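You operate a simulated robot arm through the tools that you are given. There is no shell and no other tool.

You are at the controls of a simulated two-armed robot. One attempt, no reset.

TASK
Put the fuse marked "13A" from the top of the long desk on the purple panel. Put the small white coil on the top of the long bench. Fetch the blue connector and stand it on top of the purple effect box. Take the code block and leave it in the green caddy. Stack the 9 V power adapter from the top of the teal table on top of the 12 V power adapter. Press the play key three times. Put the yellow memory card on the top of the short desk. Lift the grey bin lid open. Any order will do. Set down upright: blue connector.

The check looks at the end state, three seconds after you hand in, the way a careful person would. Anything else that was tipped, shoved, dropped, spilled or broken makes it a failure. A push-on lid holds only when it is set on centred and level and pressed home; a screw cap is set on level and turned clockwise until tight.

THE ROBOT
Two 7-joint arms with two-finger grippers on one trunk, on a base that drives. Base frame: it is fixed to the floor where the robot stands at the start and does not move with it; the origin is under the middle of the robot, x ahead of it, y to its left, z up. Readings come in m, degrees, newtons and seconds.
The left shoulder is at the start at [0.025, 0.216, 1.08], the right one opposite. With the tool pointing down near the work surface each hand reaches from about 0.2 to 0.76 m from the robot's upright axis, wherever it stands, measured 20 degrees to its own side. Places, roughly: blue connector (5x5x9 cm) [1.3, -1.1, 0.8]; code block [2.5, 0, 0.75]; fuse [1, -2.5, 0.75]; green caddy (28x15x5 cm) [2.4, 0.1, 0.7]; grey bin lid [-1.3, -0.4, 0.4]; play key [3.2, -1.8, 0.8]; power adapter [2.5, -0.25, 0.75]; purple effect box [1.5, -1.5, 0.75]; purple panel (13x18x2 cm) [0.7, -2.6, 0.7]; small white coil (5x5x3 cm) [1.3, -2, 0.7]; top of the long bench [2.2, -3.3, 0.8]; top of the short desk [1.3, -1.6, 0.7]; yellow memory card (4x1x5 cm) [3.5, -2, 0.8]. Payload 2.2 kg a hand.
Tool frame (each hand has its own): the origin (TCP) lies between the finger pads and is the grasp point; the fingertips stand 0.019 m ahead of it; z points along the fingers, y is the line along which they close. The gripper opens to 0.116 m. The gripper's body begins 0.07 m behind the TCP.
Orientation is told as [roll, pitch, yaw] about the base's x, y, z axes, in that order, counted from this pose: with the fingers straight down and closing along the base's y, the tool's x points along the base's -x, its y along +y and its z along -z.

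THE INTERFACE
- The arms move only by the tool play_rows. It takes "left_deltas", "right_deltas" or both (then of equal length, played together; a hand with none holds still); each is one flat list of numbers, 7 for each row, row after row: the shift along the tool's x, y, z in units of 20 mm (1.0 is 20 mm), then the turn, a rotation vector about the tool's x, y, z in units of 5 degrees (1.0 is 5 degrees), then the closure in counts, from 0 (fully open) to 255 (shut). In form: [tx, ty, tz, wx, wy, wz, hand, tx, ty, tz, wx, wy, wz, hand, ...]. A call has 1 to 20 rows; each row shifts and turns the commanded pose from where the row before left it, along the tool's axes as they then stand. A call with a number of a shift or a turn outside -1 to 1 is refused whole. Each row takes 0.2 s and may step no farther than 0.05 m and 8.6 degrees from the row before; otherwise, or with a gripper value out of range, the whole call is refused. Where a pose cannot be reached the arm comes as near as it can. A force on the tool above 40 N (or 10 N above the force at the start of the call, whichever is more), or a blocked arm, ends the call early, and 0.2 s more pass. The fingers move at their own pace and stop on an object; they squeeze with about 37 N. The grip force told is the motor's: it shows also when the fingers shut on nothing. Time passes only in rows, and 0.2 s behind the last, so rows that do not move let the fingers close. It gives the time, the measured TCP pose, the force on the tool (base axes), the opening and the grip force at its end, in the units of the frame above (readings bear some noise), with the torque about the TCP (base axes, N m) and any sound that the robot's microphone picked up.
- Cameras (640 x 400 px; columns grow to the right, rows downward): "scene" is now at [0.1307, 0.014, 1.2541]; the picture's right is [0.15, -0.99, -0.00], its down [-0.55, -0.08, -0.83] and it looks along [0.82, 0.12, -0.56] (base axes); focal length 262 px, centre (320, 200). "left" rides on the left gripper at [0.069, 0.015, -0.096] in its tool frame; the picture's right is [-0.21, 0.98, 0.00], its down [-0.76, -0.17, -0.63] and it looks along [-0.62, -0.14, 0.77] (tool axes); focal length 251 px, centre (320, 200). "right" rides on the right gripper at [0.069, -0.015, -0.096] in its tool frame; the picture's right is [0.22, 0.98, 0.00], its down [-0.76, 0.17, -0.63] and it looks along [-0.62, 0.14, 0.77] (tool axes); focal length 251 px, centre (320, 200). There is no depth. A picture from a camera that has moved, and an enlarged one, comes with that camera's place and axes in the base frame and with its lens.
- camera(camera): a new picture of that camera. No time passes.
- lift_body(by): slides the trunk up (or, below 0, down) by that many m; the arms and the scene camera ride with it, the base frame stays. It gives what a move gives, with no picture.
- base_move(legs): drives the robot by 1 to 6 legs, each [ahead, left, turn to the left] in m, m and degrees, along the robot's own axes; the way and the turn of a leg run together, so that a leg with both is an arc; at most 1.5 m and 180 degrees a leg. The arms and the cameras ride along, it lands a little off, and it stops where it bumps. It gives what a move gives.
- aim_head(pan, tilt): turns the head with the scene camera to pan (to the left, within 80 degrees either way) and tilt (down, from -29 to 69), counted from straight ahead of the robot. It gives what a move gives.
- inspect(camera, box): a new picture of the part [left, top, right, bottom] of that camera's present view, enlarged. No time passes.
- hand_in(): hands the job in; it is judged then, once.

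Nothing tells you exact positions but the pictures and the camera data. Unless the task says otherwise, let go and move clear before handing in.

The tools are called after ">>>" by a JSON object that holds its "api" and its "payload". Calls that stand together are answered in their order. play_rows: Moves the arms, as the interface text tells. Its arguments: {"type":"object","properties":{"left_deltas":{"type":"array"},"right_deltas":{"type":"array"}},"required":[]} The other tools are called the same way: lift_body (by) slides the trunk up or down; base_move (legs) drives the base; aim_head (pan, tilt) turns the head that bears the scene camera; camera (camera) takes a picture; inspect (camera, box) takes an enlarged picture of a part of a camera's view; hand_in () hands the job in.

At the start:

```text
time_s: 0.0
left_position: [0.5901, 0.286, 0.9937]
left_orientation: [0.0, 0.2, 0.1]
left_contact_force: [-0.2, -0.8, -0.1]
left_ft_torque: [0.01, -0.02, 0.01]
left_gripper_width: 0.1159
left_gripper_force: 0.0
right_position: [0.5435, -0.2065, 1.0069]
right_orientation: [0.0, 0.2, 0.0]
right_contact_force: [-0.3, -0.4, -0.3]
right_ft_torque: [0.0, 0.04, 0.0]
right_gripper_width: 0.1161
right_gripper_force: 0.1
trunk travel left (down, up): [-0.225, 0.265]
robot x, y, heading: [0.0009, 0.0005, 0.2]
head pan, tilt: [8.6, 33.6]
```

scene: 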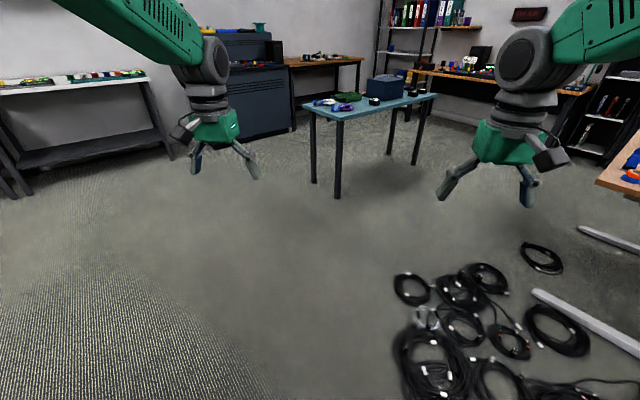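
right: 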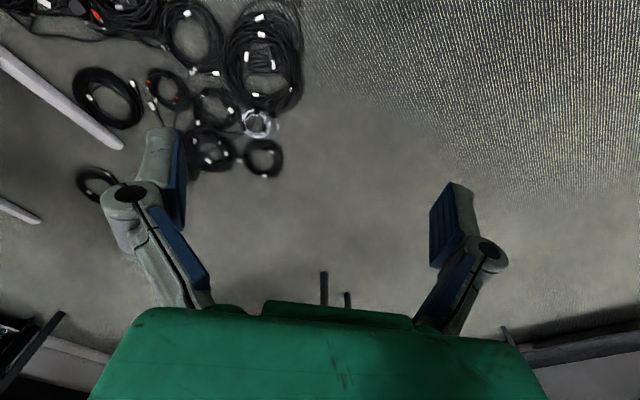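
left: 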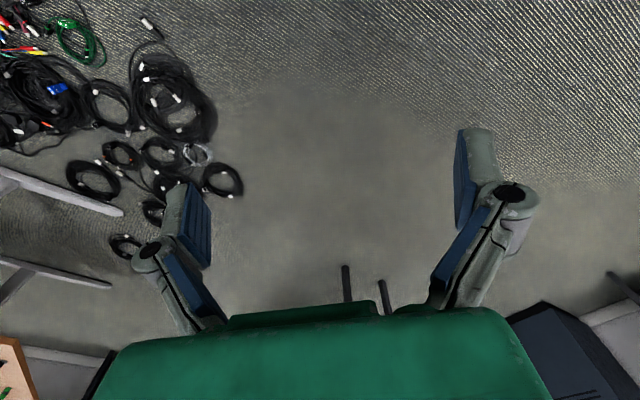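

I see a teal table ahead, a bench to the left and desks to the right; cables lie on the floor ahead-right. I'll look around with the head first to locate everything.

>>> {"api": "aim_head", "payload": {"pan": 0, "tilt": 15}}

>>> {"api": "camera", "payload": {"camera": "scene"}}

>>> {"api": "aim_head", "payload": {"pan": -50, "tilt": 20}}

>>> {"api": "camera", "payload": {"camera": "scene"}}

>>> {"api": "aim_head", "payload": {"pan": -80, "tilt": 25}}

>>> {"api": "camera", "payload": {"camera": "scene"}}

>>> {"api": "aim_head", "payload": {"pan": 70, "tilt": 25}}

>>> {"api": "camera", "payload": {"camera": "scene"}}

```text
time_s: 0.8
left_position: [0.587, 0.2849, 0.9962]
left_orientation: [0.0, -0.2, 0.0]
left_contact_force: [0.3, -0.2, -0.4]
left_ft_torque: [0.0, -0.04, 0.01]
left_gripper_width: 0.1163
left_gripper_force: 0.2
right_position: [0.5412, -0.2062, 1.0089]
right_orientation: [0.0, -0.3, 0.0]
right_contact_force: [-0.3, 0.0, 0.4]
right_ft_torque: [0.0, -0.03, 0.06]
right_gripper_width: 0.1161
right_gripper_force: 0.1
trunk travel left (down, up): [-0.225, 0.265]
robot x, y, heading: [0.0002, 0.0009, -0.1]
head pan, tilt: [0.0, 15.0]
```

```text
taken
camera scene: at [0.1362, 0.0007, 1.284], right [0.0, -1.0, 0.0], down [-0.26, 0.0, -0.96], along [0.96, 0.0, -0.26], focal length 262 px, centre (320, 200)
```

scene: 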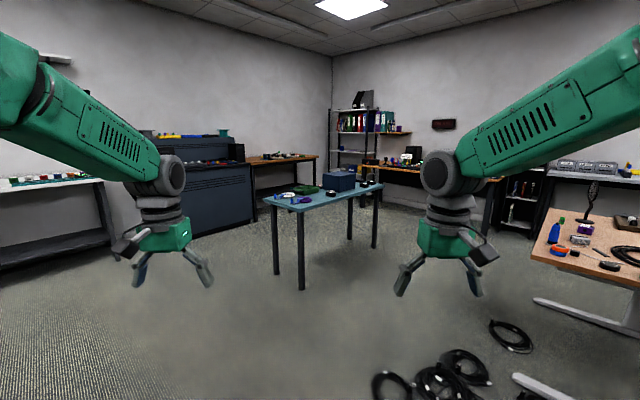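

```text
time_s: 2.0
left_position: [0.5864, 0.2842, 0.9956]
left_orientation: [0.0, 0.0, 0.1]
left_contact_force: [-0.1, -0.4, 0.5]
left_ft_torque: [0.03, -0.02, -0.03]
left_gripper_width: 0.1161
left_gripper_force: 0.0
right_position: [0.5402, -0.2068, 1.0079]
right_orientation: [0.0, -0.2, 0.1]
right_contact_force: [-0.7, -0.3, 0.3]
right_ft_torque: [-0.02, 0.04, -0.01]
right_gripper_width: 0.116
right_gripper_force: 0.1
trunk travel left (down, up): [-0.225, 0.265]
robot x, y, heading: [-0.0004, -0.0012, -0.1]
head pan, tilt: [-50.0, 20.0]
```

```text
taken
camera scene: at [0.1029, -0.0706, 1.276], right [-0.77, -0.64, 0.0], down [-0.22, 0.26, -0.94], along [0.6, -0.72, -0.34], focal length 262 px, centre (320, 200)
```

scene: 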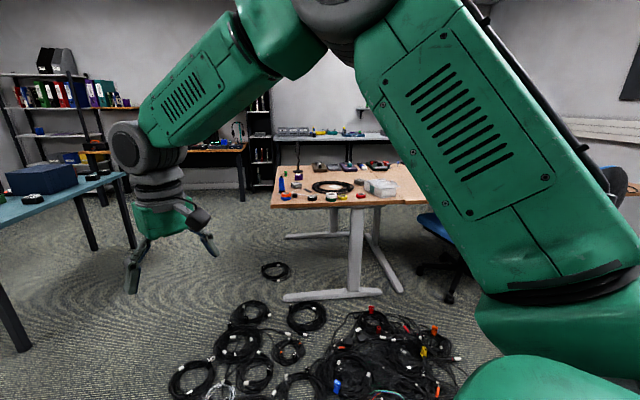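

```text
time_s: 3.0
left_position: [0.5868, 0.2864, 0.9957]
left_orientation: [0.0, -0.2, 0.0]
left_contact_force: [-0.1, -0.6, 0.3]
left_ft_torque: [-0.04, 0.04, -0.02]
left_gripper_width: 0.1159
left_gripper_force: 0.0
right_position: [0.5397, -0.2064, 1.0095]
right_orientation: [0.0, -0.1, -0.1]
right_contact_force: [0.1, 0.5, 0.0]
right_ft_torque: [-0.03, 0.02, -0.02]
right_gripper_width: 0.1162
right_gripper_force: 0.1
trunk travel left (down, up): [-0.225, 0.265]
robot x, y, heading: [-0.0014, -0.0018, -0.1]
head pan, tilt: [-80.0, 25.0]
```

```text
taken
camera scene: at [0.059, -0.0901, 1.2681], right [-0.98, -0.17, 0.0], down [-0.08, 0.42, -0.91], along [0.16, -0.89, -0.42], focal length 262 px, centre (320, 200)
```

scene: 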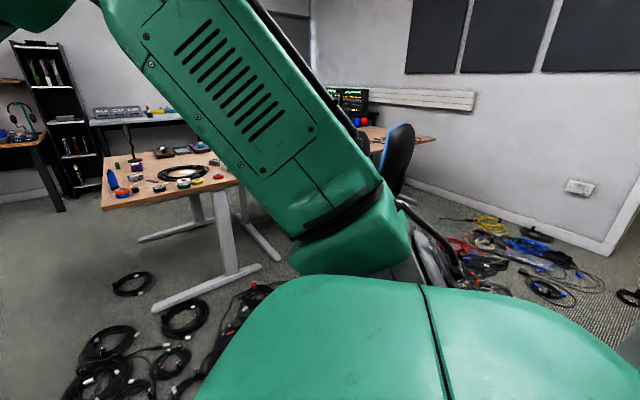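

```text
time_s: 5.3
left_position: [0.5871, 0.2866, 0.9955]
left_orientation: [0.0, -0.2, -0.1]
left_contact_force: [0.6, 0.4, 0.0]
left_ft_torque: [0.01, 0.0, -0.01]
left_gripper_width: 0.116
left_gripper_force: 0.1
right_position: [0.5399, -0.2067, 1.0095]
right_orientation: [0.0, -0.1, 0.0]
right_contact_force: [-0.3, 1.2, 0.3]
right_ft_torque: [-0.01, 0.03, 0.02]
right_gripper_width: 0.116
right_gripper_force: 0.0
trunk travel left (down, up): [-0.225, 0.265]
robot x, y, heading: [-0.0028, 0.0012, 0.2]
head pan, tilt: [70.0, 25.0]
```

```text
taken
camera scene: at [0.0745, 0.0874, 1.268], right [0.94, -0.34, 0.0], down [-0.15, -0.4, -0.91], along [0.31, 0.85, -0.42], focal length 262 px, centre (320, 200)
```

scene: 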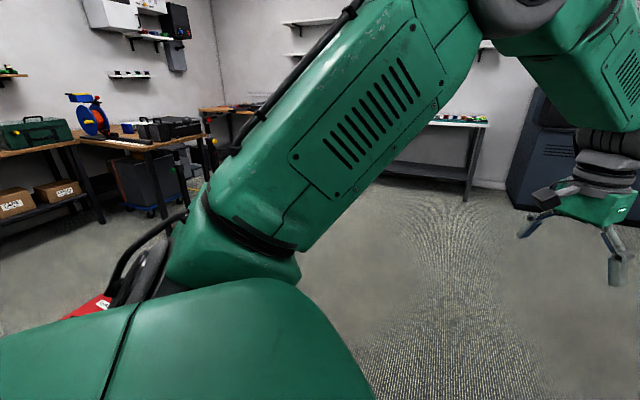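

The teal table is ahead, the short desk is ahead-right, and the bin is behind me. I'll turn around to look at the grey bin first.

>>> {"api": "base_move", "payload": {"legs": [[0, 0, 90], [0, 0, 90]]}}

>>> {"api": "aim_head", "payload": {"pan": 0, "tilt": 30}}

>>> {"api": "camera", "payload": {"camera": "scene"}}

```text
time_s: 13.2
left_position: [-0.5993, -0.2572, 0.9949]
left_orientation: [0.0, -0.2, 177.3]
left_contact_force: [0.1, -0.8, 0.2]
left_ft_torque: [-0.02, -0.02, 0.01]
left_gripper_width: 0.1162
left_gripper_force: 0.2
right_position: [-0.5303, 0.231, 1.0093]
right_orientation: [0.0, -0.1, 177.3]
right_contact_force: [-1.4, -0.2, 0.9]
right_ft_torque: [0.0, -0.03, 0.0]
right_gripper_width: 0.1159
right_gripper_force: 0.1
trunk travel left (down, up): [-0.225, 0.265]
robot x, y, heading: [-0.0018, -0.0005, 177.2]
head pan, tilt: [70.0, 25.0]
```

```text
time_s: 14.7
left_position: [-0.5956, -0.259, 0.9968]
left_orientation: [0.0, -0.3, 177.3]
left_contact_force: [-0.4, 0.2, 0.0]
left_ft_torque: [0.03, 0.0, -0.01]
left_gripper_width: 0.1159
left_gripper_force: 0.0
right_position: [-0.5265, 0.2327, 1.0103]
right_orientation: [0.0, -0.4, 177.2]
right_contact_force: [-0.5, -0.1, -0.6]
right_ft_torque: [0.05, -0.01, 0.03]
right_gripper_width: 0.1161
right_gripper_force: 0.1
trunk travel left (down, up): [-0.225, 0.265]
robot x, y, heading: [0.0004, -0.0001, 177.0]
head pan, tilt: [0.0, 30.0]
```

```text
taken
camera scene: at [-0.1355, 0.0066, 1.2598], right [0.05, 1.0, 0.0], down [0.5, -0.02, -0.86], along [-0.86, 0.04, -0.5], focal length 262 px, centre (320, 200)
```

scene: 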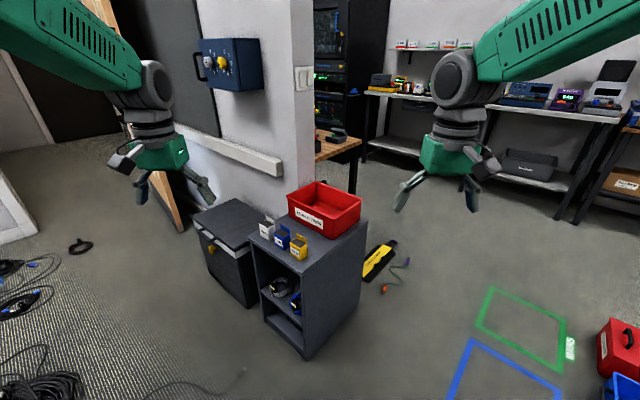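

The grey bin stands left of a small cabinet with a red tray; its lid is dark grey with a latch/handle at the front. Zooming in.

>>> {"api": "inspect", "payload": {"camera": "scene", "box": [180, 180, 300, 320]}}

>>> {"api": "inspect", "payload": {"camera": "scene", "box": [180, 160, 400, 370]}}

```text
2.86 times, centred on (240, 250) of scene
camera zoom: at [-0.1355, 0.0066, 1.2598], right [0.05, 1.0, 0.0], down [0.5, -0.02, -0.86], along [-0.86, 0.04, -0.5], focal length 747 px, centre (549, 57)
```

zoom: 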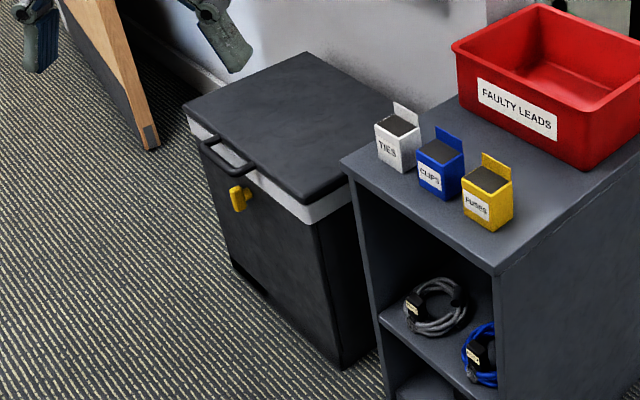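

```text
1.90 times, centred on (290, 265) of scene
camera zoom: at [-0.1355, 0.0066, 1.2598], right [0.05, 1.0, 0.0], down [0.5, -0.02, -0.86], along [-0.86, 0.04, -0.5], focal length 498 px, centre (377, 76)
```

zoom: 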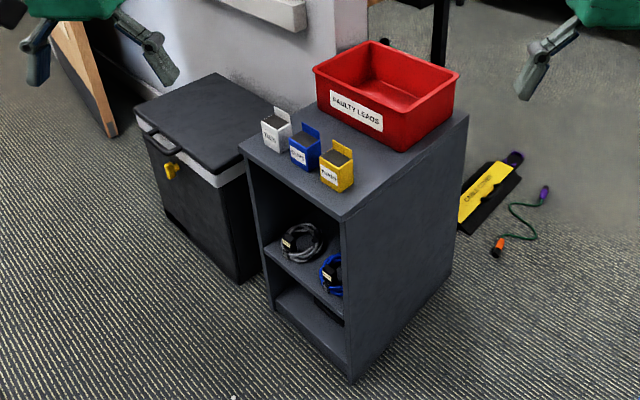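

The bin lid centre is around (-1.33, -0.41, 0.45) with its front facing (0.7,-0.7); the handle is on the front edge with a yellow latch-like thing below it. I'll drive to stand in front of it for a closer look.

>>> {"api": "base_move", "payload": {"legs": [[0, 0, -42], [-0.1, 0.95, 0]]}}

>>> {"api": "aim_head", "payload": {"pan": 10, "tilt": 50}}

>>> {"api": "camera", "payload": {"camera": "scene"}}

>>> {"api": "camera", "payload": {"camera": "left"}}

```text
time_s: 20.8
left_position: [-1.1285, -0.4456, 1.0072]
left_orientation: [0.6, -1.0, 134.7]
left_contact_force: [-0.1, 0.9, 0.0]
left_ft_torque: [0.02, 0.03, 0.01]
left_gripper_width: 0.1162
left_gripper_force: 0.0
right_position: [-0.7474, -0.1315, 1.0142]
right_orientation: [0.6, -0.8, 134.8]
right_contact_force: [0.2, -0.6, 0.0]
right_ft_torque: [-0.05, 0.04, 0.03]
right_gripper_width: 0.1161
right_gripper_force: 0.1
trunk travel left (down, up): [-0.225, 0.265]
robot x, y, heading: [-0.5256, -0.662, 135.0]
head pan, tilt: [0.0, 30.0]
stopped in leg 2: the robot was blocked; the commanded pose is now the measured one
```

```text
time_s: 21.6
left_position: [-1.1321, -0.4469, 1.0053]
left_orientation: [0.5, -0.8, 134.8]
left_contact_force: [0.3, 0.7, 0.4]
left_ft_torque: [0.03, 0.0, 0.01]
left_gripper_width: 0.1159
left_gripper_force: 0.0
right_position: [-0.7519, -0.1328, 1.0127]
right_orientation: [0.5, -0.7, 134.9]
right_contact_force: [0.4, -0.8, 0.7]
right_ft_torque: [-0.03, 0.01, -0.03]
right_gripper_width: 0.1162
right_gripper_force: 0.1
trunk travel left (down, up): [-0.225, 0.265]
robot x, y, heading: [-0.5258, -0.6574, 135.2]
head pan, tilt: [10.0, 50.0]
```

```text
taken
camera scene: at [-0.6197, -0.5791, 1.2304], right [0.57, 0.82, -0.01], down [0.63, -0.44, -0.64], along [-0.53, 0.36, -0.77], focal length 262 px, centre (320, 200)
```

scene: 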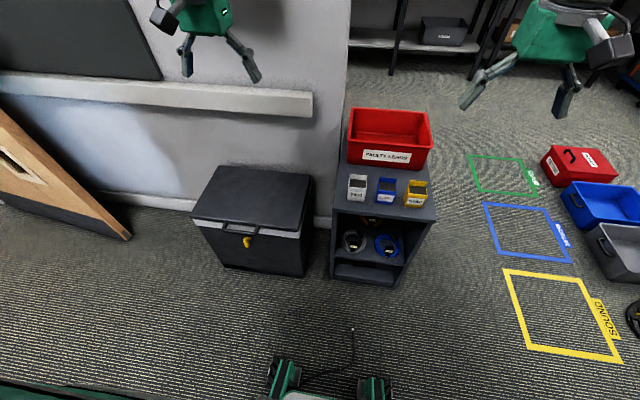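

```text
taken
camera left: at [-1.0923, -0.5062, 1.1012], right [-0.84, -0.54, 0.01], down [-0.4, 0.65, 0.64], along [-0.35, 0.54, -0.77], focal length 251 px, centre (320, 200)
```

left: 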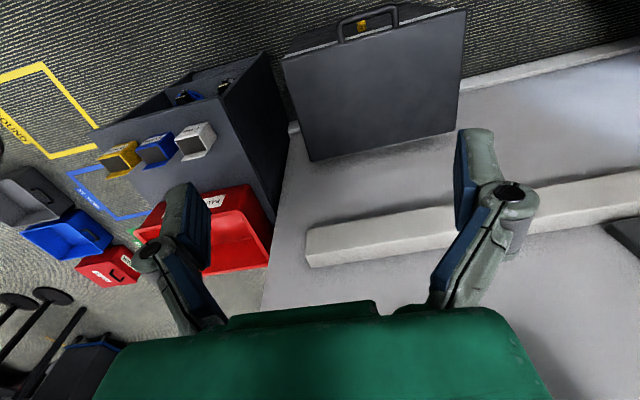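

The robot got blocked and is tilted slightly, so it probably touched a floor cable. I'll look at the floor around the base.

>>> {"api": "aim_head", "payload": {"pan": 60, "tilt": 60}}

>>> {"api": "camera", "payload": {"camera": "scene"}}

>>> {"api": "aim_head", "payload": {"pan": 0, "tilt": 69}}

>>> {"api": "camera", "payload": {"camera": "scene"}}

>>> {"api": "aim_head", "payload": {"pan": 80, "tilt": 35}}

>>> {"api": "camera", "payload": {"camera": "scene"}}

```text
time_s: 22.8
left_position: [-1.1371, -0.4513, 1.0036]
left_orientation: [0.1, -0.9, 134.9]
left_contact_force: [-0.3, 0.4, -0.6]
left_ft_torque: [0.04, -0.01, 0.0]
left_gripper_width: 0.1161
left_gripper_force: 0.1
right_position: [-0.7554, -0.137, 1.0162]
right_orientation: [0.1, -0.6, 134.9]
right_contact_force: [0.3, 0.2, -0.2]
right_ft_torque: [0.07, -0.02, 0.01]
right_gripper_width: 0.1159
right_gripper_force: 0.0
trunk travel left (down, up): [-0.225, 0.265]
robot x, y, heading: [-0.5289, -0.6614, 135.1]
head pan, tilt: [60.0, 60.0]
```

```text
taken
camera scene: at [-0.6286, -0.6487, 1.2177], right [-0.26, 0.97, 0.0], down [0.84, 0.22, -0.5], along [-0.48, -0.13, -0.87], focal length 262 px, centre (320, 200)
```

scene: 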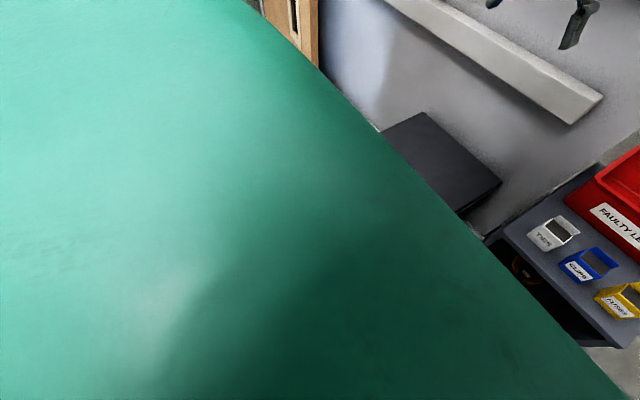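

```text
time_s: 24.1
left_position: [-1.1325, -0.4477, 1.0059]
left_orientation: [0.3, -0.8, 134.8]
left_contact_force: [0.0, -0.3, -0.2]
left_ft_torque: [0.02, -0.01, 0.01]
left_gripper_width: 0.116
left_gripper_force: 0.2
right_position: [-0.752, -0.1328, 1.0136]
right_orientation: [0.4, -0.7, 134.9]
right_contact_force: [-0.4, 0.8, 0.5]
right_ft_torque: [0.02, 0.0, 0.0]
right_gripper_width: 0.116
right_gripper_force: 0.1
trunk travel left (down, up): [-0.225, 0.265]
robot x, y, heading: [-0.5251, -0.6606, 134.9]
head pan, tilt: [0.0, 68.8]
```

```text
taken
camera scene: at [-0.5988, -0.587, 1.2085], right [0.71, 0.71, 0.0], down [0.66, -0.66, -0.36], along [-0.25, 0.25, -0.93], focal length 262 px, centre (320, 200)
```

scene: 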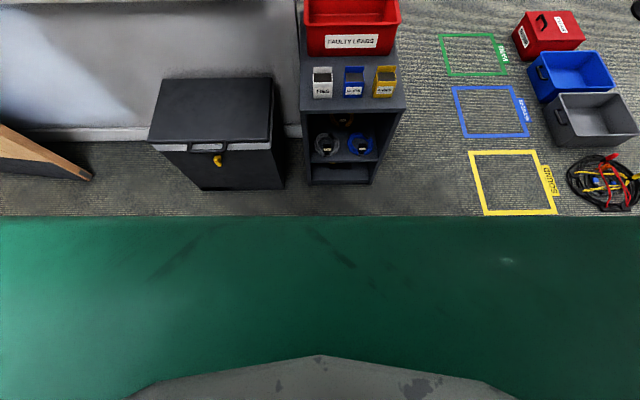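

```text
time_s: 25.6
left_position: [-1.1341, -0.4481, 1.0037]
left_orientation: [0.3, -0.8, 134.8]
left_contact_force: [-0.2, -0.2, -0.4]
left_ft_torque: [-0.01, 0.02, -0.01]
left_gripper_width: 0.116
left_gripper_force: 0.1
right_position: [-0.753, -0.1349, 1.0134]
right_orientation: [0.3, -0.7, 134.9]
right_contact_force: [-0.6, -0.1, -0.3]
right_ft_torque: [-0.02, -0.01, -0.02]
right_gripper_width: 0.1161
right_gripper_force: 0.0
trunk travel left (down, up): [-0.225, 0.265]
robot x, y, heading: [-0.5276, -0.661, 134.9]
head pan, tilt: [80.0, 35.0]
```

```text
taken
camera scene: at [-0.6329, -0.6783, 1.2523], right [-0.57, 0.82, 0.0], down [0.47, 0.33, -0.82], along [-0.67, -0.47, -0.57], focal length 262 px, centre (320, 200)
```

scene: 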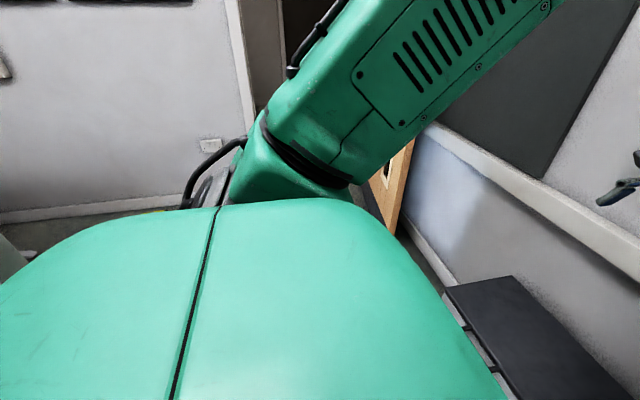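

The left wheel side touched the cable pile; I'll shift slightly right and forward off it, then take a close look at the bin handle and yellow latch.

>>> {"api": "base_move", "payload": {"legs": [[0, -0.05, 0], [0.06, 0, 0]]}}

>>> {"api": "aim_head", "payload": {"pan": 20, "tilt": 50}}

>>> {"api": "inspect", "payload": {"camera": "scene", "box": [200, 120, 440, 320]}}

```text
time_s: 27.1
left_position: [-1.1135, -0.3432, 1.0115]
left_orientation: [2.1, -0.8, 134.5]
left_contact_force: [1.1, 2.4, 0.5]
left_ft_torque: [-0.17, 0.11, -0.01]
left_gripper_width: 0.1161
left_gripper_force: 0.0
right_position: [-0.7316, -0.0303, 1.0079]
right_orientation: [2.1, -0.7, 134.7]
right_contact_force: [1.3, 1.8, 0.0]
right_ft_torque: [-0.16, 0.11, -0.05]
right_gripper_width: 0.1161
right_gripper_force: 0.1
trunk travel left (down, up): [-0.225, 0.265]
robot x, y, heading: [-0.5299, -0.5769, 134.9]
head pan, tilt: [80.0, 35.0]
```

```text
time_s: 28.4
left_position: [-1.1483, -0.3822, 0.9998]
left_orientation: [-0.8, -1.0, 134.7]
left_contact_force: [-0.5, 0.1, -0.3]
left_ft_torque: [0.1, -0.08, 0.04]
left_gripper_width: 0.1161
left_gripper_force: 0.1
right_position: [-0.7673, -0.0685, 1.0191]
right_orientation: [-0.8, -1.0, 134.9]
right_contact_force: [-1.2, -1.0, 0.1]
right_ft_torque: [0.05, -0.07, 0.04]
right_gripper_width: 0.1161
right_gripper_force: 0.0
trunk travel left (down, up): [-0.225, 0.265]
robot x, y, heading: [-0.5334, -0.5817, 134.8]
head pan, tilt: [20.0, 50.0]
```

```text
2.00 times, centred on (320, 220) of scene
camera zoom: at [-0.6549, -0.5357, 1.2293], right [0.42, 0.91, 0.02], down [0.71, -0.31, -0.63], along [-0.57, 0.28, -0.77], focal length 523 px, centre (320, 160)
```

zoom: 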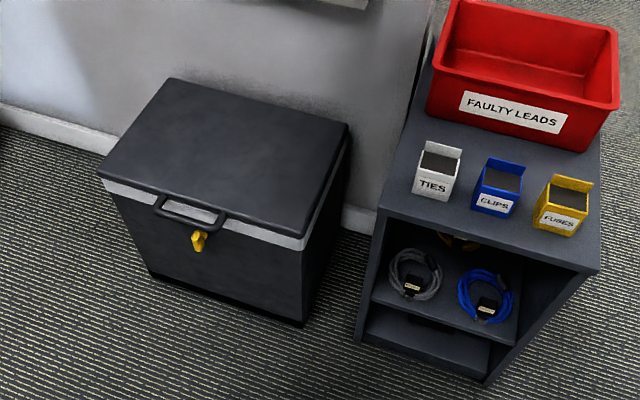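

>>> {"api": "inspect", "payload": {"camera": "scene", "box": [235, 200, 315, 250]}}

>>> {"api": "camera", "payload": {"camera": "left"}}

```text
8.00 times, centred on (275, 225) of scene
camera zoom: at [-0.6549, -0.5357, 1.2293], right [0.42, 0.91, 0.02], down [0.71, -0.31, -0.63], along [-0.57, 0.28, -0.77], focal length 2092 px, centre (680, 0)
```

zoom: 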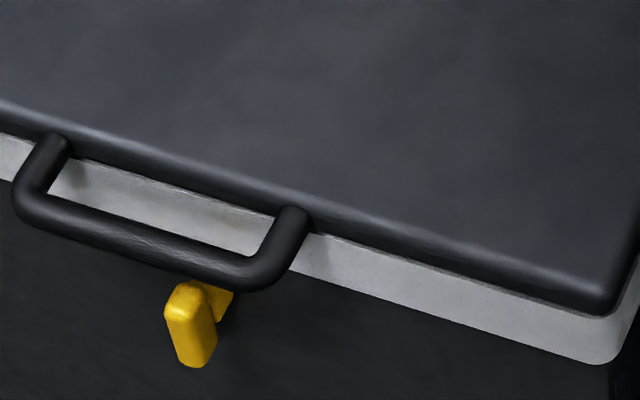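

```text
taken
camera left: at [-1.11, -0.4437, 1.096], right [-0.84, -0.53, -0.01], down [-0.41, 0.64, 0.65], along [-0.34, 0.55, -0.76], focal length 251 px, centre (320, 200)
```

left: 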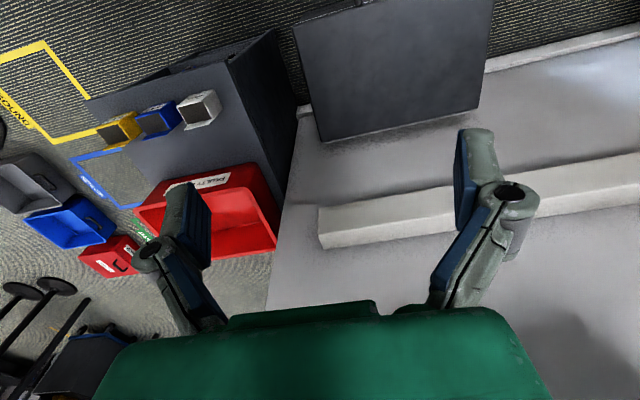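

The lid handle bar is at about (-1.214, -0.526, 0.434) with its axis perpendicular to my heading. I'll bring the left hand back and turn it so the fingers close vertically and point forward at the bar.

>>> {"api": "play_rows", "payload": {"left_deltas": [0.944, 0.833, 0, 0, 0, 0, 0, 0.944, 0.833, 0, 0, 0, 0, 0, 0.944, 0.833, 0, 0, 0, 0, 0, 0.944, 0.833, 0, 0, 0, 0, 0, 0.944, 0.833, 0, 0, 0, 0, 0, 0.944, 0.833, 0, 0, 0, 0, 0, 0.944, 0.833, 0, 0, 0, 0, 0, 0.944, 0.833, 0, 0, 0, 0, 0, 0.944, 0.833, 0, 0, 0, 0, 0, 0, 0, 0, 0, 0, 1, 0, 0, 0, 0, 0, 0, 1, 0, 0, 0, 0, 0, 0, 1, 0, 0, 0, 0, 0, 0, 1, 0, 0, 0, 0, 0, 0, 1, 0, 0, 0, 0, 0, 0, 1, 0, 0, 0, 0, 0, 0, 1, 0, 0, 0, 0, 0, 0, 1, 0, 0, 0, 0, 0, 0, 1, 0]}}

>>> {"api": "play_rows", "payload": {"left_deltas": [0, 0, 0, 0, 0, 1, 0, 0, 0, 0, 0, 0, 1, 0, 0, 0, 0, 0, 0, 1, 0, 0, 0, 0, 0, 0, 1, 0, 0, 0, 0, 0, 0, 1, 0, 0, 0, 0, 0, 0, 1, 0, 0, 0, 0, 0, 0, 1, 0, 0, 0, 0, 0, 0, 1, 0, 0, 0, 0, 0, 0, 1, 0]}}

>>> {"api": "camera", "payload": {"camera": "scene"}}

```text
time_s: 32.2
left_position: [-1.1091, -0.5805, 1.0076]
left_orientation: [1.5, 0.1, 89.3]
left_contact_force: [1.0, 0.9, -0.1]
left_ft_torque: [-0.06, 0.0, 0.0]
left_gripper_width: 0.116
left_gripper_force: 0.1
right_position: [-0.738, -0.0413, 1.0131]
right_orientation: [1.2, -0.8, 134.5]
right_contact_force: [0.5, 0.4, -0.1]
right_ft_torque: [-0.09, 0.05, 0.0]
right_gripper_width: 0.1161
right_gripper_force: 0.1
trunk travel left (down, up): [-0.225, 0.265]
robot x, y, heading: [-0.5248, -0.5759, 134.9]
head pan, tilt: [20.0, 50.0]
```

```text
time_s: 34.4
left_position: [-1.122, -0.6001, 1.0044]
left_orientation: [1.3, 0.2, 44.4]
left_contact_force: [-0.3, 0.3, 0.0]
left_ft_torque: [0.03, -0.01, -0.01]
left_gripper_width: 0.1158
left_gripper_force: 0.0
right_position: [-0.7536, -0.059, 1.0175]
right_orientation: [0.3, -1.0, 134.8]
right_contact_force: [-0.1, 0.2, 0.8]
right_ft_torque: [-0.01, 0.04, 0.01]
right_gripper_width: 0.116
right_gripper_force: 0.0
trunk travel left (down, up): [-0.225, 0.265]
robot x, y, heading: [-0.5356, -0.5785, 134.8]
head pan, tilt: [20.0, 50.0]
stopped in row 9 (left hand): the arm was blocked; the commanded pose is now the measured one
```

```text
taken
camera scene: at [-0.641, -0.5244, 1.2302], right [0.42, 0.91, 0.01], down [0.7, -0.32, -0.64], along [-0.58, 0.27, -0.77], focal length 262 px, centre (320, 200)
```

scene: 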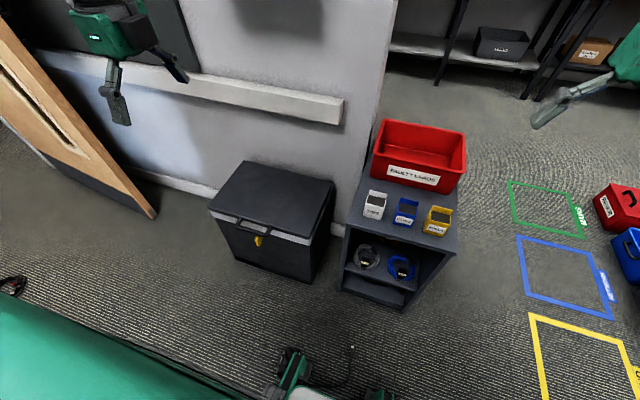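

The hand is turned as planned, but the base rocks slightly on a thin cable. I'll back off from that cable a little and check stability.

>>> {"api": "base_move", "payload": {"legs": [[-0.06, -0.04, 0]]}}

>>> {"api": "play_rows", "payload": {"left_deltas": [0, 0, 0, 0, 0, 0, 0, 0, 0, 0, 0, 0, 0, 0, 0, 0, 0, 0, 0, 0, 0]}}

>>> {"api": "play_rows", "payload": {"left_deltas": [0, 0, 0, 0, 0, 0, 0, 0, 0, 0, 0, 0, 0, 0, 0, 0, 0, 0, 0, 0, 0]}}

```text
time_s: 35.4
left_position: [-1.0569, -0.6161, 1.003]
left_orientation: [1.1, 0.0, 44.5]
left_contact_force: [0.3, 0.2, -0.5]
left_ft_torque: [0.06, 0.0, -0.04]
left_gripper_width: 0.1158
left_gripper_force: 0.0
right_position: [-0.6893, -0.0766, 1.0181]
right_orientation: [0.1, -1.1, 134.7]
right_contact_force: [1.0, -0.7, 0.7]
right_ft_torque: [0.04, -0.01, -0.03]
right_gripper_width: 0.1162
right_gripper_force: 0.1
trunk travel left (down, up): [-0.225, 0.265]
robot x, y, heading: [-0.464, -0.5944, 134.8]
head pan, tilt: [20.0, 50.0]
```

```text
time_s: 36.2
left_position: [-1.0546, -0.6175, 1.0045]
left_orientation: [1.3, 0.2, 44.5]
left_contact_force: [0.4, -0.1, 0.0]
left_ft_torque: [-0.02, 0.02, -0.01]
left_gripper_width: 0.1162
left_gripper_force: 0.1
right_position: [-0.6851, -0.0761, 1.0196]
right_orientation: [0.1, -1.2, 134.8]
right_contact_force: [0.1, 0.5, -0.4]
right_ft_torque: [-0.02, 0.01, 0.04]
right_gripper_width: 0.1161
right_gripper_force: 0.2
trunk travel left (down, up): [-0.225, 0.265]
robot x, y, heading: [-0.4659, -0.5963, 134.9]
head pan, tilt: [20.0, 50.0]
```

```text
time_s: 37.0
left_position: [-1.0534, -0.6159, 1.0053]
left_orientation: [1.3, 0.3, 44.5]
left_contact_force: [0.0, 0.1, 0.5]
left_ft_torque: [0.03, 0.02, -0.05]
left_gripper_width: 0.116
left_gripper_force: 0.0
right_position: [-0.6851, -0.0754, 1.0202]
right_orientation: [0.3, -1.2, 134.8]
right_contact_force: [0.8, 0.6, 0.1]
right_ft_torque: [0.01, 0.01, -0.02]
right_gripper_width: 0.1158
right_gripper_force: 0.0
trunk travel left (down, up): [-0.225, 0.265]
robot x, y, heading: [-0.4636, -0.5937, 134.8]
head pan, tilt: [20.0, 50.0]
```

Stable now. Next I lower the left hand in front of the bin, tilt it forward to 30° below horizontal, then lower the trunk.

>>> {"api": "play_rows", "payload": {"left_deltas": [0.18, 0.25, 1, 0, 0, 0, 0, 0.18, 0.25, 1, 0, 0, 0, 0, 0.18, 0.25, 1, 0, 0, 0, 0, 0.18, 0.25, 1, 0, 0, 0, 0, 0.18, 0.25, 1, 0, 0, 0, 0, 0.18, 0.25, 1, 0, 0, 0, 0, 0.18, 0.25, 1, 0, 0, 0, 0, 0.18, 0.25, 1, 0, 0, 0, 0, 0.18, 0.25, 1, 0, 0, 0, 0, 0.18, 0.25, 1, 0, 0, 0, 0]}}

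>>> {"api": "play_rows", "payload": {"left_deltas": [0.18, 0.25, 0, -1, 0, 0, 0, 0.18, 0.25, 0, -1, 0, 0, 0, 0.18, 0.25, 0, -1, 0, 0, 0, 0.18, 0.25, 0, -1, 0, 0, 0, 0, 0, 0, -1, 0, 0, 0, 0, 0, 0, -1, 0, 0, 0, 0, 0, 0, -1, 0, 0, 0, 0, 0, 0, -1, 0, 0, 0, 0, 0, 0, -1, 0, 0, 0, 0, 0, 0, -1, 0, 0, 0, 0, 0, 0, -1, 0, 0, 0, 0, 0, 0, -1, 0, 0, 0]}}

>>> {"api": "camera", "payload": {"camera": "scene"}}

```text
time_s: 39.2
left_position: [-1.1208, -0.6031, 0.8051]
left_orientation: [1.2, 0.0, 44.7]
left_contact_force: [0.7, 0.0, 0.3]
left_ft_torque: [-0.01, 0.0, 0.03]
left_gripper_width: 0.1159
left_gripper_force: 0.0
right_position: [-0.6878, -0.0776, 1.0195]
right_orientation: [0.1, -1.1, 134.8]
right_contact_force: [-0.2, -0.6, -0.4]
right_ft_torque: [0.05, 0.01, 0.05]
right_gripper_width: 0.1159
right_gripper_force: 0.1
trunk travel left (down, up): [-0.225, 0.265]
robot x, y, heading: [-0.4599, -0.5938, 135.0]
head pan, tilt: [20.0, 50.0]
```

```text
time_s: 41.8
left_position: [-1.144, -0.5982, 0.8082]
left_orientation: [61.5, -0.1, 44.7]
left_contact_force: [0.0, 0.0, -0.4]
left_ft_torque: [0.0, 0.0, 0.0]
left_gripper_width: 0.1161
left_gripper_force: 0.1
right_position: [-0.6871, -0.0767, 1.0205]
right_orientation: [0.1, -1.2, 134.8]
right_contact_force: [0.5, 0.5, -0.3]
right_ft_torque: [-0.02, 0.01, 0.02]
right_gripper_width: 0.1161
right_gripper_force: 0.0
trunk travel left (down, up): [-0.225, 0.265]
robot x, y, heading: [-0.4636, -0.5922, 134.7]
head pan, tilt: [20.0, 50.0]
```

```text
taken
camera scene: at [-0.5687, -0.5313, 1.2303], right [0.42, 0.91, 0.0], down [0.7, -0.33, -0.64], along [-0.58, 0.27, -0.77], focal length 262 px, centre (320, 200)
```

scene: 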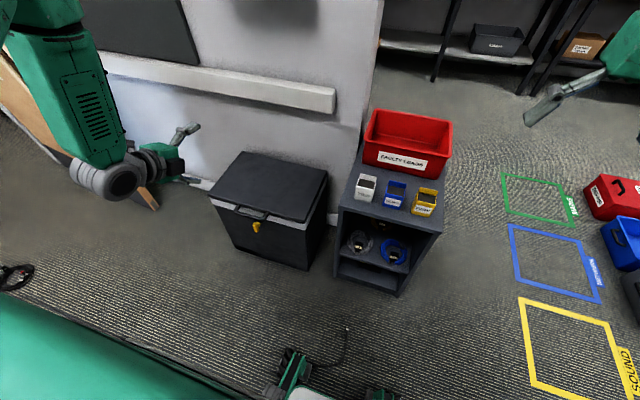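

The hand is tilted forward. I'll refine the handle location with a fresh zoom and lower the trunk.

>>> {"api": "inspect", "payload": {"camera": "scene", "box": [200, 180, 300, 250]}}

>>> {"api": "lift_body", "payload": {"by": -0.2}}

>>> {"api": "camera", "payload": {"camera": "left"}}

>>> {"api": "camera", "payload": {"camera": "scene"}}

```text
5.71 times, centred on (250, 215) of scene
camera zoom: at [-0.5687, -0.5313, 1.2303], right [0.42, 0.91, 0.0], down [0.7, -0.33, -0.64], along [-0.58, 0.27, -0.77], focal length 1494 px, centre (720, 114)
```

zoom: 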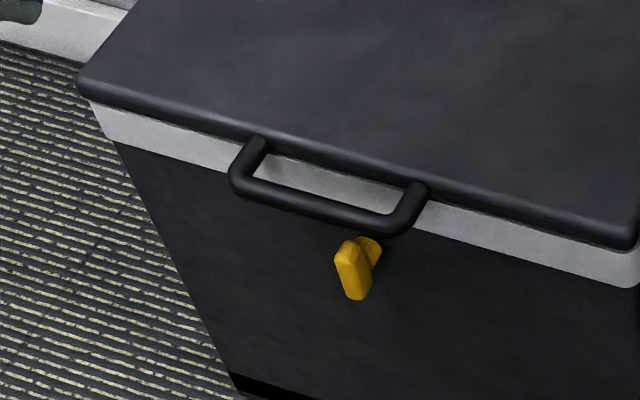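

```text
time_s: 44.0
left_position: [-1.1432, -0.5997, 0.6083]
left_orientation: [61.2, -0.1, 44.4]
left_contact_force: [0.2, -0.2, 0.5]
left_ft_torque: [-0.01, -0.02, -0.02]
left_gripper_width: 0.1162
left_gripper_force: 0.1
right_position: [-0.6871, -0.0767, 0.8198]
right_orientation: [0.2, -1.2, 134.9]
right_contact_force: [-0.2, -0.7, -0.4]
right_ft_torque: [0.01, -0.01, -0.02]
right_gripper_width: 0.116
right_gripper_force: 0.0
trunk travel left (down, up): [-0.025, 0.465]
robot x, y, heading: [-0.4664, -0.5942, 135.1]
head pan, tilt: [20.0, 50.0]
```

```text
taken
camera left: at [-1.1377, -0.7021, 0.6692], right [-0.18, 0.48, 0.86], down [0.98, 0.08, 0.16], along [0.01, 0.87, -0.49], focal length 251 px, centre (320, 200)
```

left: 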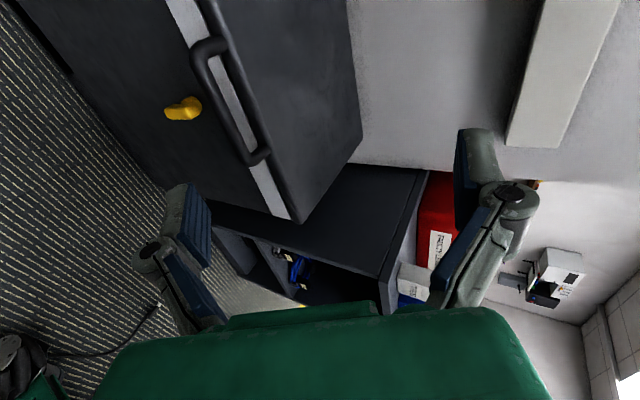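

```text
taken
camera scene: at [-0.5674, -0.5317, 1.0305], right [0.42, 0.91, 0.0], down [0.7, -0.33, -0.64], along [-0.58, 0.27, -0.77], focal length 262 px, centre (320, 200)
```

scene: 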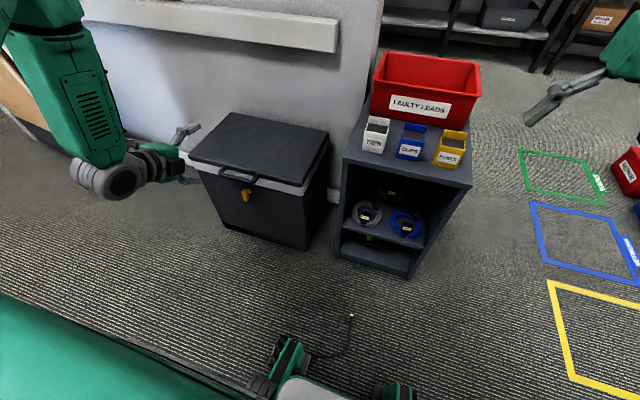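

Handle bar confirmed at about (-1.213, -0.524, 0.434). I'll half-close the fingers and advance so they straddle the bar.

>>> {"api": "play_rows", "payload": {"left_deltas": [-0.03, -0.8625, 0, 0, 0, 0, 123, -0.03, -0.8625, 0, 0, 0, 0, 123, -0.03, -0.8625, 0, 0, 0, 0, 123, -0.03, -0.8625, 0, 0, 0, 0, 123, -0.03, -0.8625, 0, 0, 0, 0, 123, 0, -0.8625, 0, 0, 0, 0, 123, 0, 0, 0.9, 0, 0, 0, 123, 0, 0, 0.9, 0, 0, 0, 123, 0, 0, 0.9, 0, 0, 0, 123, 0, 0, 0.9, 0, 0, 0, 123, 0, 0, 0.9, 0, 0, 0, 123, 0, 0, 0.9, 0, 0, 0, 123]}}

>>> {"api": "camera", "payload": {"camera": "left"}}

>>> {"api": "inspect", "payload": {"camera": "scene", "box": [140, 100, 320, 240]}}

```text
time_s: 46.6
left_position: [-1.1729, -0.5658, 0.4672]
left_orientation: [61.3, 0.0, 44.5]
left_contact_force: [0.2, 0.1, 0.7]
left_ft_torque: [-0.02, -0.01, 0.01]
left_gripper_width: 0.06
left_gripper_force: 0.0
right_position: [-0.6871, -0.0768, 0.8205]
right_orientation: [0.1, -1.3, 134.8]
right_contact_force: [0.2, 0.4, -0.2]
right_ft_torque: [0.01, 0.0, 0.01]
right_gripper_width: 0.1159
right_gripper_force: 0.2
trunk travel left (down, up): [-0.025, 0.465]
robot x, y, heading: [-0.4635, -0.596, 134.9]
head pan, tilt: [20.0, 50.0]
```

```text
taken
camera left: at [-1.167, -0.6679, 0.5278], right [-0.18, 0.49, 0.86], down [0.98, 0.08, 0.16], along [0.01, 0.87, -0.49], focal length 251 px, centre (320, 200)
```

left: 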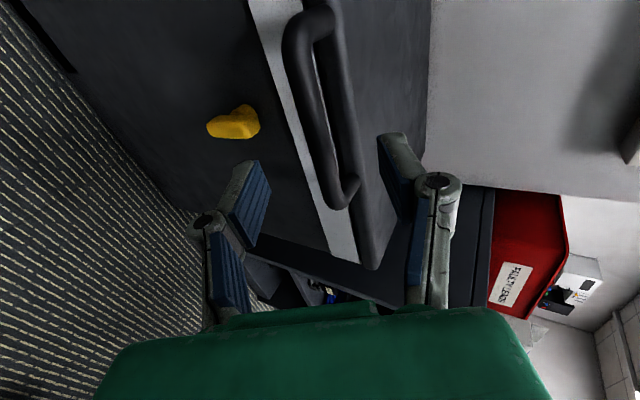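

```text
2.86 times, centred on (230, 170) of scene
camera zoom: at [-0.5676, -0.5312, 1.0303], right [0.42, 0.91, 0.0], down [0.7, -0.33, -0.64], along [-0.58, 0.27, -0.77], focal length 747 px, centre (577, 286)
```

zoom: 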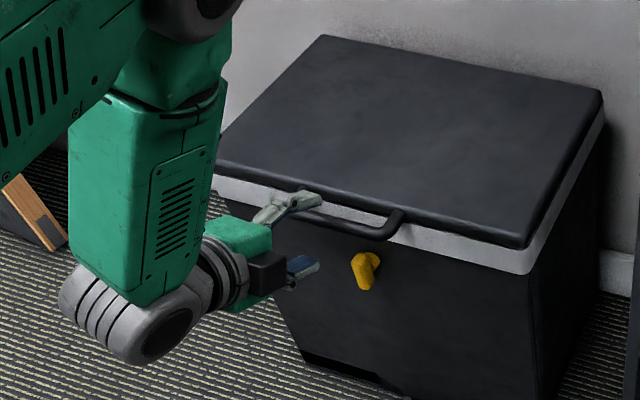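

>>> {"api": "play_rows", "payload": {"left_deltas": [0, 0, 1, 0, 0, 0, 123, 0, 0, 1, 0, 0, 0, 123, 0, 0, 1, 0, 0, 0, 123, 0, 0, 0, 0, 0, 0, 123]}}

>>> {"api": "camera", "payload": {"camera": "left"}}

>>> {"api": "inspect", "payload": {"camera": "scene", "box": [180, 130, 280, 210]}}

```text
time_s: 47.6
left_position: [-1.2088, -0.5276, 0.4378]
left_orientation: [61.3, 0.0, 44.6]
left_contact_force: [0.0, -0.1, 0.3]
left_ft_torque: [0.02, -0.03, -0.01]
left_gripper_width: 0.0602
left_gripper_force: 0.0
right_position: [-0.6878, -0.0776, 0.8194]
right_orientation: [0.1, -1.2, 134.8]
right_contact_force: [-0.3, -0.5, 0.9]
right_ft_torque: [0.01, 0.02, 0.04]
right_gripper_width: 0.116
right_gripper_force: 0.1
trunk travel left (down, up): [-0.025, 0.465]
robot x, y, heading: [-0.4678, -0.5944, 135.0]
head pan, tilt: [20.0, 50.0]
```

```text
taken
camera left: at [-1.204, -0.6302, 0.498], right [-0.18, 0.48, 0.86], down [0.98, 0.08, 0.16], along [0.01, 0.87, -0.49], focal length 251 px, centre (320, 200)
```

left: 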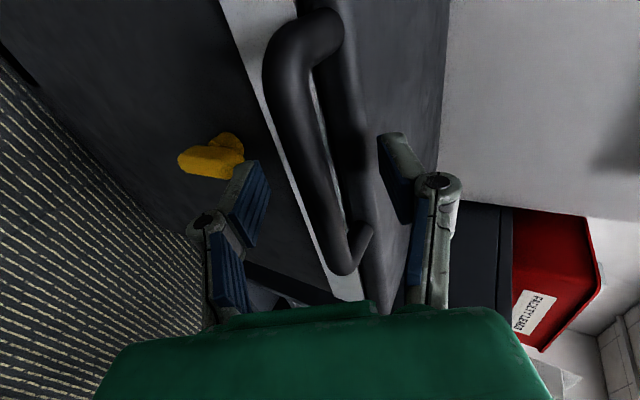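

```text
5.00 times, centred on (230, 170) of scene
camera zoom: at [-0.5675, -0.5312, 1.0304], right [0.42, 0.91, 0.0], down [0.7, -0.33, -0.64], along [-0.58, 0.27, -0.77], focal length 1307 px, centre (770, 350)
```

zoom: 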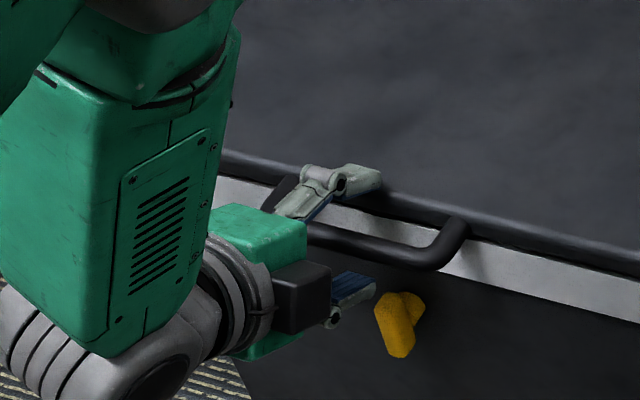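

>>> {"api": "play_rows", "payload": {"left_deltas": [0, 0, 0, 0, 0, 0, 255, 0, 0, 0, 0, 0, 0, 255, 0, 0, 0, 0, 0, 0, 255, 0, 0, 0, 0, 0, 0, 255]}}

>>> {"api": "play_rows", "payload": {"left_deltas": [0, 0.44, -0.24, 0, 0, 0, 255, 0, 0.44, -0.24, 0, 0, 0, 255]}}

>>> {"api": "inspect", "payload": {"camera": "scene", "box": [140, 90, 340, 240]}}

```text
time_s: 48.6
left_position: [-1.2097, -0.5272, 0.438]
left_orientation: [61.3, 0.1, 44.4]
left_contact_force: [-1.6, 2.3, -2.4]
left_ft_torque: [0.36, -0.43, 0.49]
left_gripper_width: 0.0061
left_gripper_force: 33.0
right_position: [-0.6858, -0.0767, 0.8199]
right_orientation: [0.1, -1.2, 134.8]
right_contact_force: [-0.4, -0.2, 0.5]
right_ft_torque: [0.0, 0.0, 0.0]
right_gripper_width: 0.1159
right_gripper_force: 0.1
trunk travel left (down, up): [-0.025, 0.465]
robot x, y, heading: [-0.4647, -0.592, 134.8]
head pan, tilt: [20.0, 50.0]
```

```text
time_s: 49.2
left_position: [-1.2107, -0.5254, 0.4592]
left_orientation: [61.4, 0.1, 44.5]
left_contact_force: [-12.3, 10.4, -3.5]
left_ft_torque: [0.17, -0.38, 0.49]
left_gripper_width: 0.0058
left_gripper_force: 33.6
right_position: [-0.6875, -0.0761, 0.8199]
right_orientation: [0.1, -1.1, 134.7]
right_contact_force: [-0.8, 0.2, 0.3]
right_ft_torque: [0.03, 0.0, -0.02]
right_gripper_width: 0.116
right_gripper_force: 0.0
trunk travel left (down, up): [-0.025, 0.465]
robot x, y, heading: [-0.4646, -0.5922, 135.0]
head pan, tilt: [20.0, 50.0]
```

```text
2.67 times, centred on (240, 165) of scene
camera zoom: at [-0.5689, -0.5306, 1.0302], right [0.42, 0.91, 0.0], down [0.7, -0.33, -0.64], along [-0.58, 0.27, -0.77], focal length 697 px, centre (533, 293)
```

zoom: 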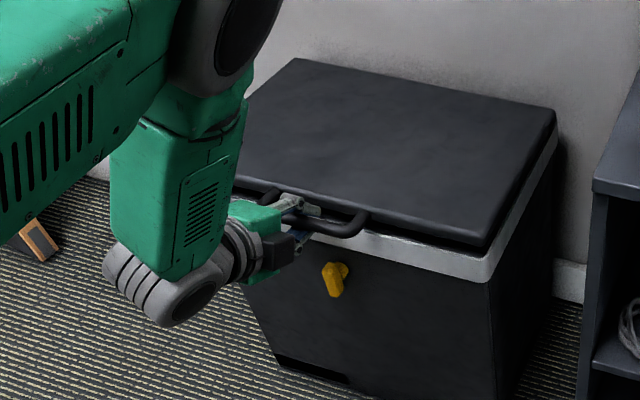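

The lid lifted slightly with little force, so it isn't latched. I'll continue along the arc around the rear hinge in small steps.

>>> {"api": "play_rows", "payload": {"left_deltas": [0, 0.949, -0.348, 0, 0, 0, 255, 0, 0.997, -0.261, 0, 0, 0, 255]}}

>>> {"api": "inspect", "payload": {"camera": "scene", "box": [140, 60, 340, 240]}}

```text
time_s: 49.8
left_position: [-1.2153, -0.5216, 0.4966]
left_orientation: [61.3, 0.0, 44.7]
left_contact_force: [-16.2, 11.1, -5.6]
left_ft_torque: [0.19, -0.39, 0.5]
left_gripper_width: 0.0058
left_gripper_force: 32.4
right_position: [-0.6872, -0.0771, 0.8186]
right_orientation: [0.2, -1.2, 134.9]
right_contact_force: [0.5, 0.2, -0.7]
right_ft_torque: [-0.02, 0.01, -0.02]
right_gripper_width: 0.1159
right_gripper_force: 0.1
trunk travel left (down, up): [-0.025, 0.465]
robot x, y, heading: [-0.4712, -0.5917, 134.7]
head pan, tilt: [20.0, 50.0]
```

```text
2.22 times, centred on (240, 150) of scene
camera zoom: at [-0.5699, -0.5307, 1.0301], right [0.42, 0.91, 0.0], down [0.7, -0.33, -0.64], along [-0.58, 0.27, -0.77], focal length 581 px, centre (498, 311)
```

zoom: 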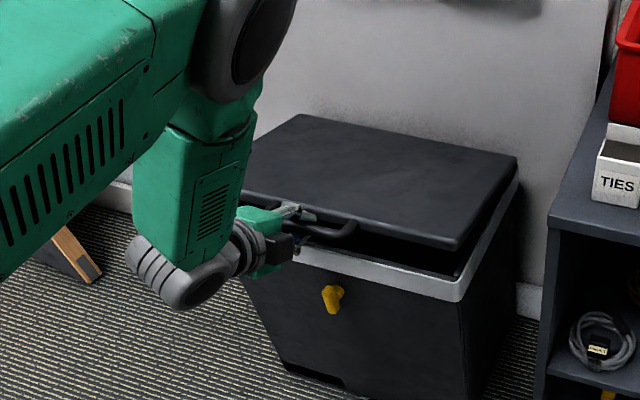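

>>> {"api": "play_rows", "payload": {"left_deltas": [0, 0.981, -0.081, 0, 0, 0, 255, 0, 0.983, -0.025, 0, 0, 0, 255, 0, 0.985, 0.031, 0, 0, 0, 255]}}

>>> {"api": "play_rows", "payload": {"left_deltas": [0, 0.988, 0.086, 0, 0, 0, 255, 0, 0.99, 0.142, 0, 0, 0, 255, 0, 0.97, 0.21, 0, 0, 0, 255]}}

>>> {"api": "inspect", "payload": {"camera": "scene", "box": [140, 20, 380, 240]}}

```text
time_s: 50.6
left_position: [-1.2354, -0.5031, 0.5508]
left_orientation: [61.3, 0.0, 44.5]
left_contact_force: [0.3, -0.6, -0.9]
left_ft_torque: [0.0, -0.01, 0.01]
left_gripper_width: 0.0002
left_gripper_force: 28.2
right_position: [-0.6866, -0.0757, 0.82]
right_orientation: [0.1, -1.3, 134.9]
right_contact_force: [0.4, -0.5, -0.3]
right_ft_torque: [0.04, 0.0, -0.05]
right_gripper_width: 0.1159
right_gripper_force: 0.0
trunk travel left (down, up): [-0.025, 0.465]
robot x, y, heading: [-0.4643, -0.5953, 134.8]
head pan, tilt: [20.0, 50.0]
```

```text
time_s: 51.3
left_position: [-1.2529, -0.4874, 0.5917]
left_orientation: [60.8, 0.2, 45.1]
left_contact_force: [8.7, -4.6, 4.6]
left_ft_torque: [0.05, 0.11, 0.08]
left_gripper_width: 0.0058
left_gripper_force: 28.1
right_position: [-0.6835, -0.0788, 0.8206]
right_orientation: [0.2, -1.3, 135.0]
right_contact_force: [0.1, -0.5, -0.4]
right_ft_torque: [-0.03, 0.01, 0.01]
right_gripper_width: 0.1161
right_gripper_force: 0.1
trunk travel left (down, up): [-0.025, 0.465]
robot x, y, heading: [-0.4625, -0.5922, 134.9]
head pan, tilt: [20.0, 50.0]
stopped in row 3 (left hand): the force on the tool passed its limit at 42 N (the readings are from after the stop); the commanded pose is now the measured one
```

```text
1.82 times, centred on (260, 130) of scene
camera zoom: at [-0.565, -0.5311, 1.0305], right [0.42, 0.91, 0.0], down [0.7, -0.33, -0.64], along [-0.58, 0.27, -0.77], focal length 475 px, centre (429, 327)
```

zoom: 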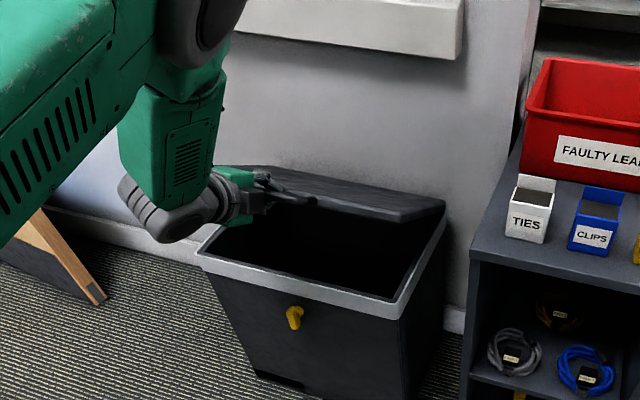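

>>> {"api": "camera", "payload": {"camera": "left"}}

>>> {"api": "inspect", "payload": {"camera": "scene", "box": [190, 70, 310, 150]}}

```text
taken
camera left: at [-1.2465, -0.5896, 0.6526], right [-0.18, 0.49, 0.85], down [0.98, 0.09, 0.16], along [0.0, 0.87, -0.5], focal length 251 px, centre (320, 200)
```

left: 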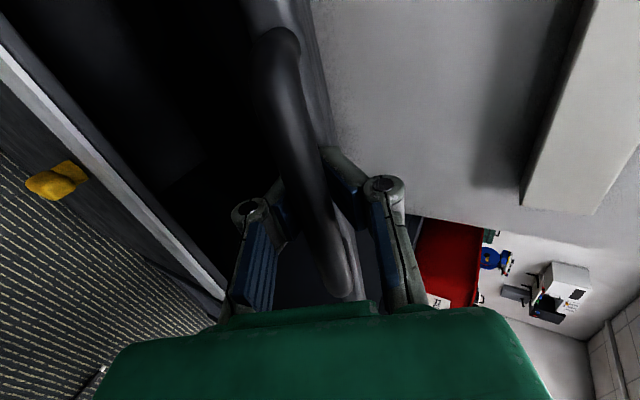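

```text
5.00 times, centred on (250, 110) of scene
camera zoom: at [-0.565, -0.5311, 1.0305], right [0.42, 0.91, 0.0], down [0.7, -0.33, -0.64], along [-0.58, 0.27, -0.77], focal length 1307 px, centre (670, 650)
```

zoom: 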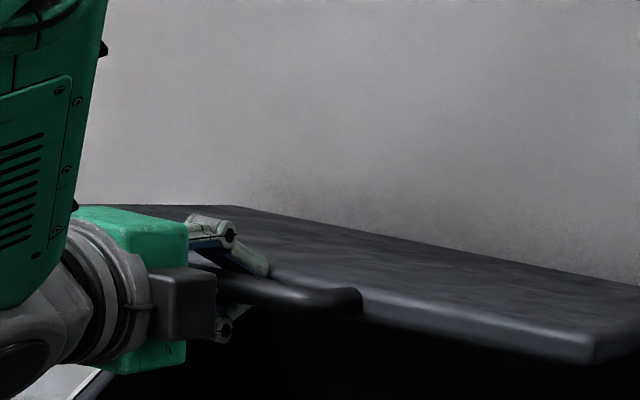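

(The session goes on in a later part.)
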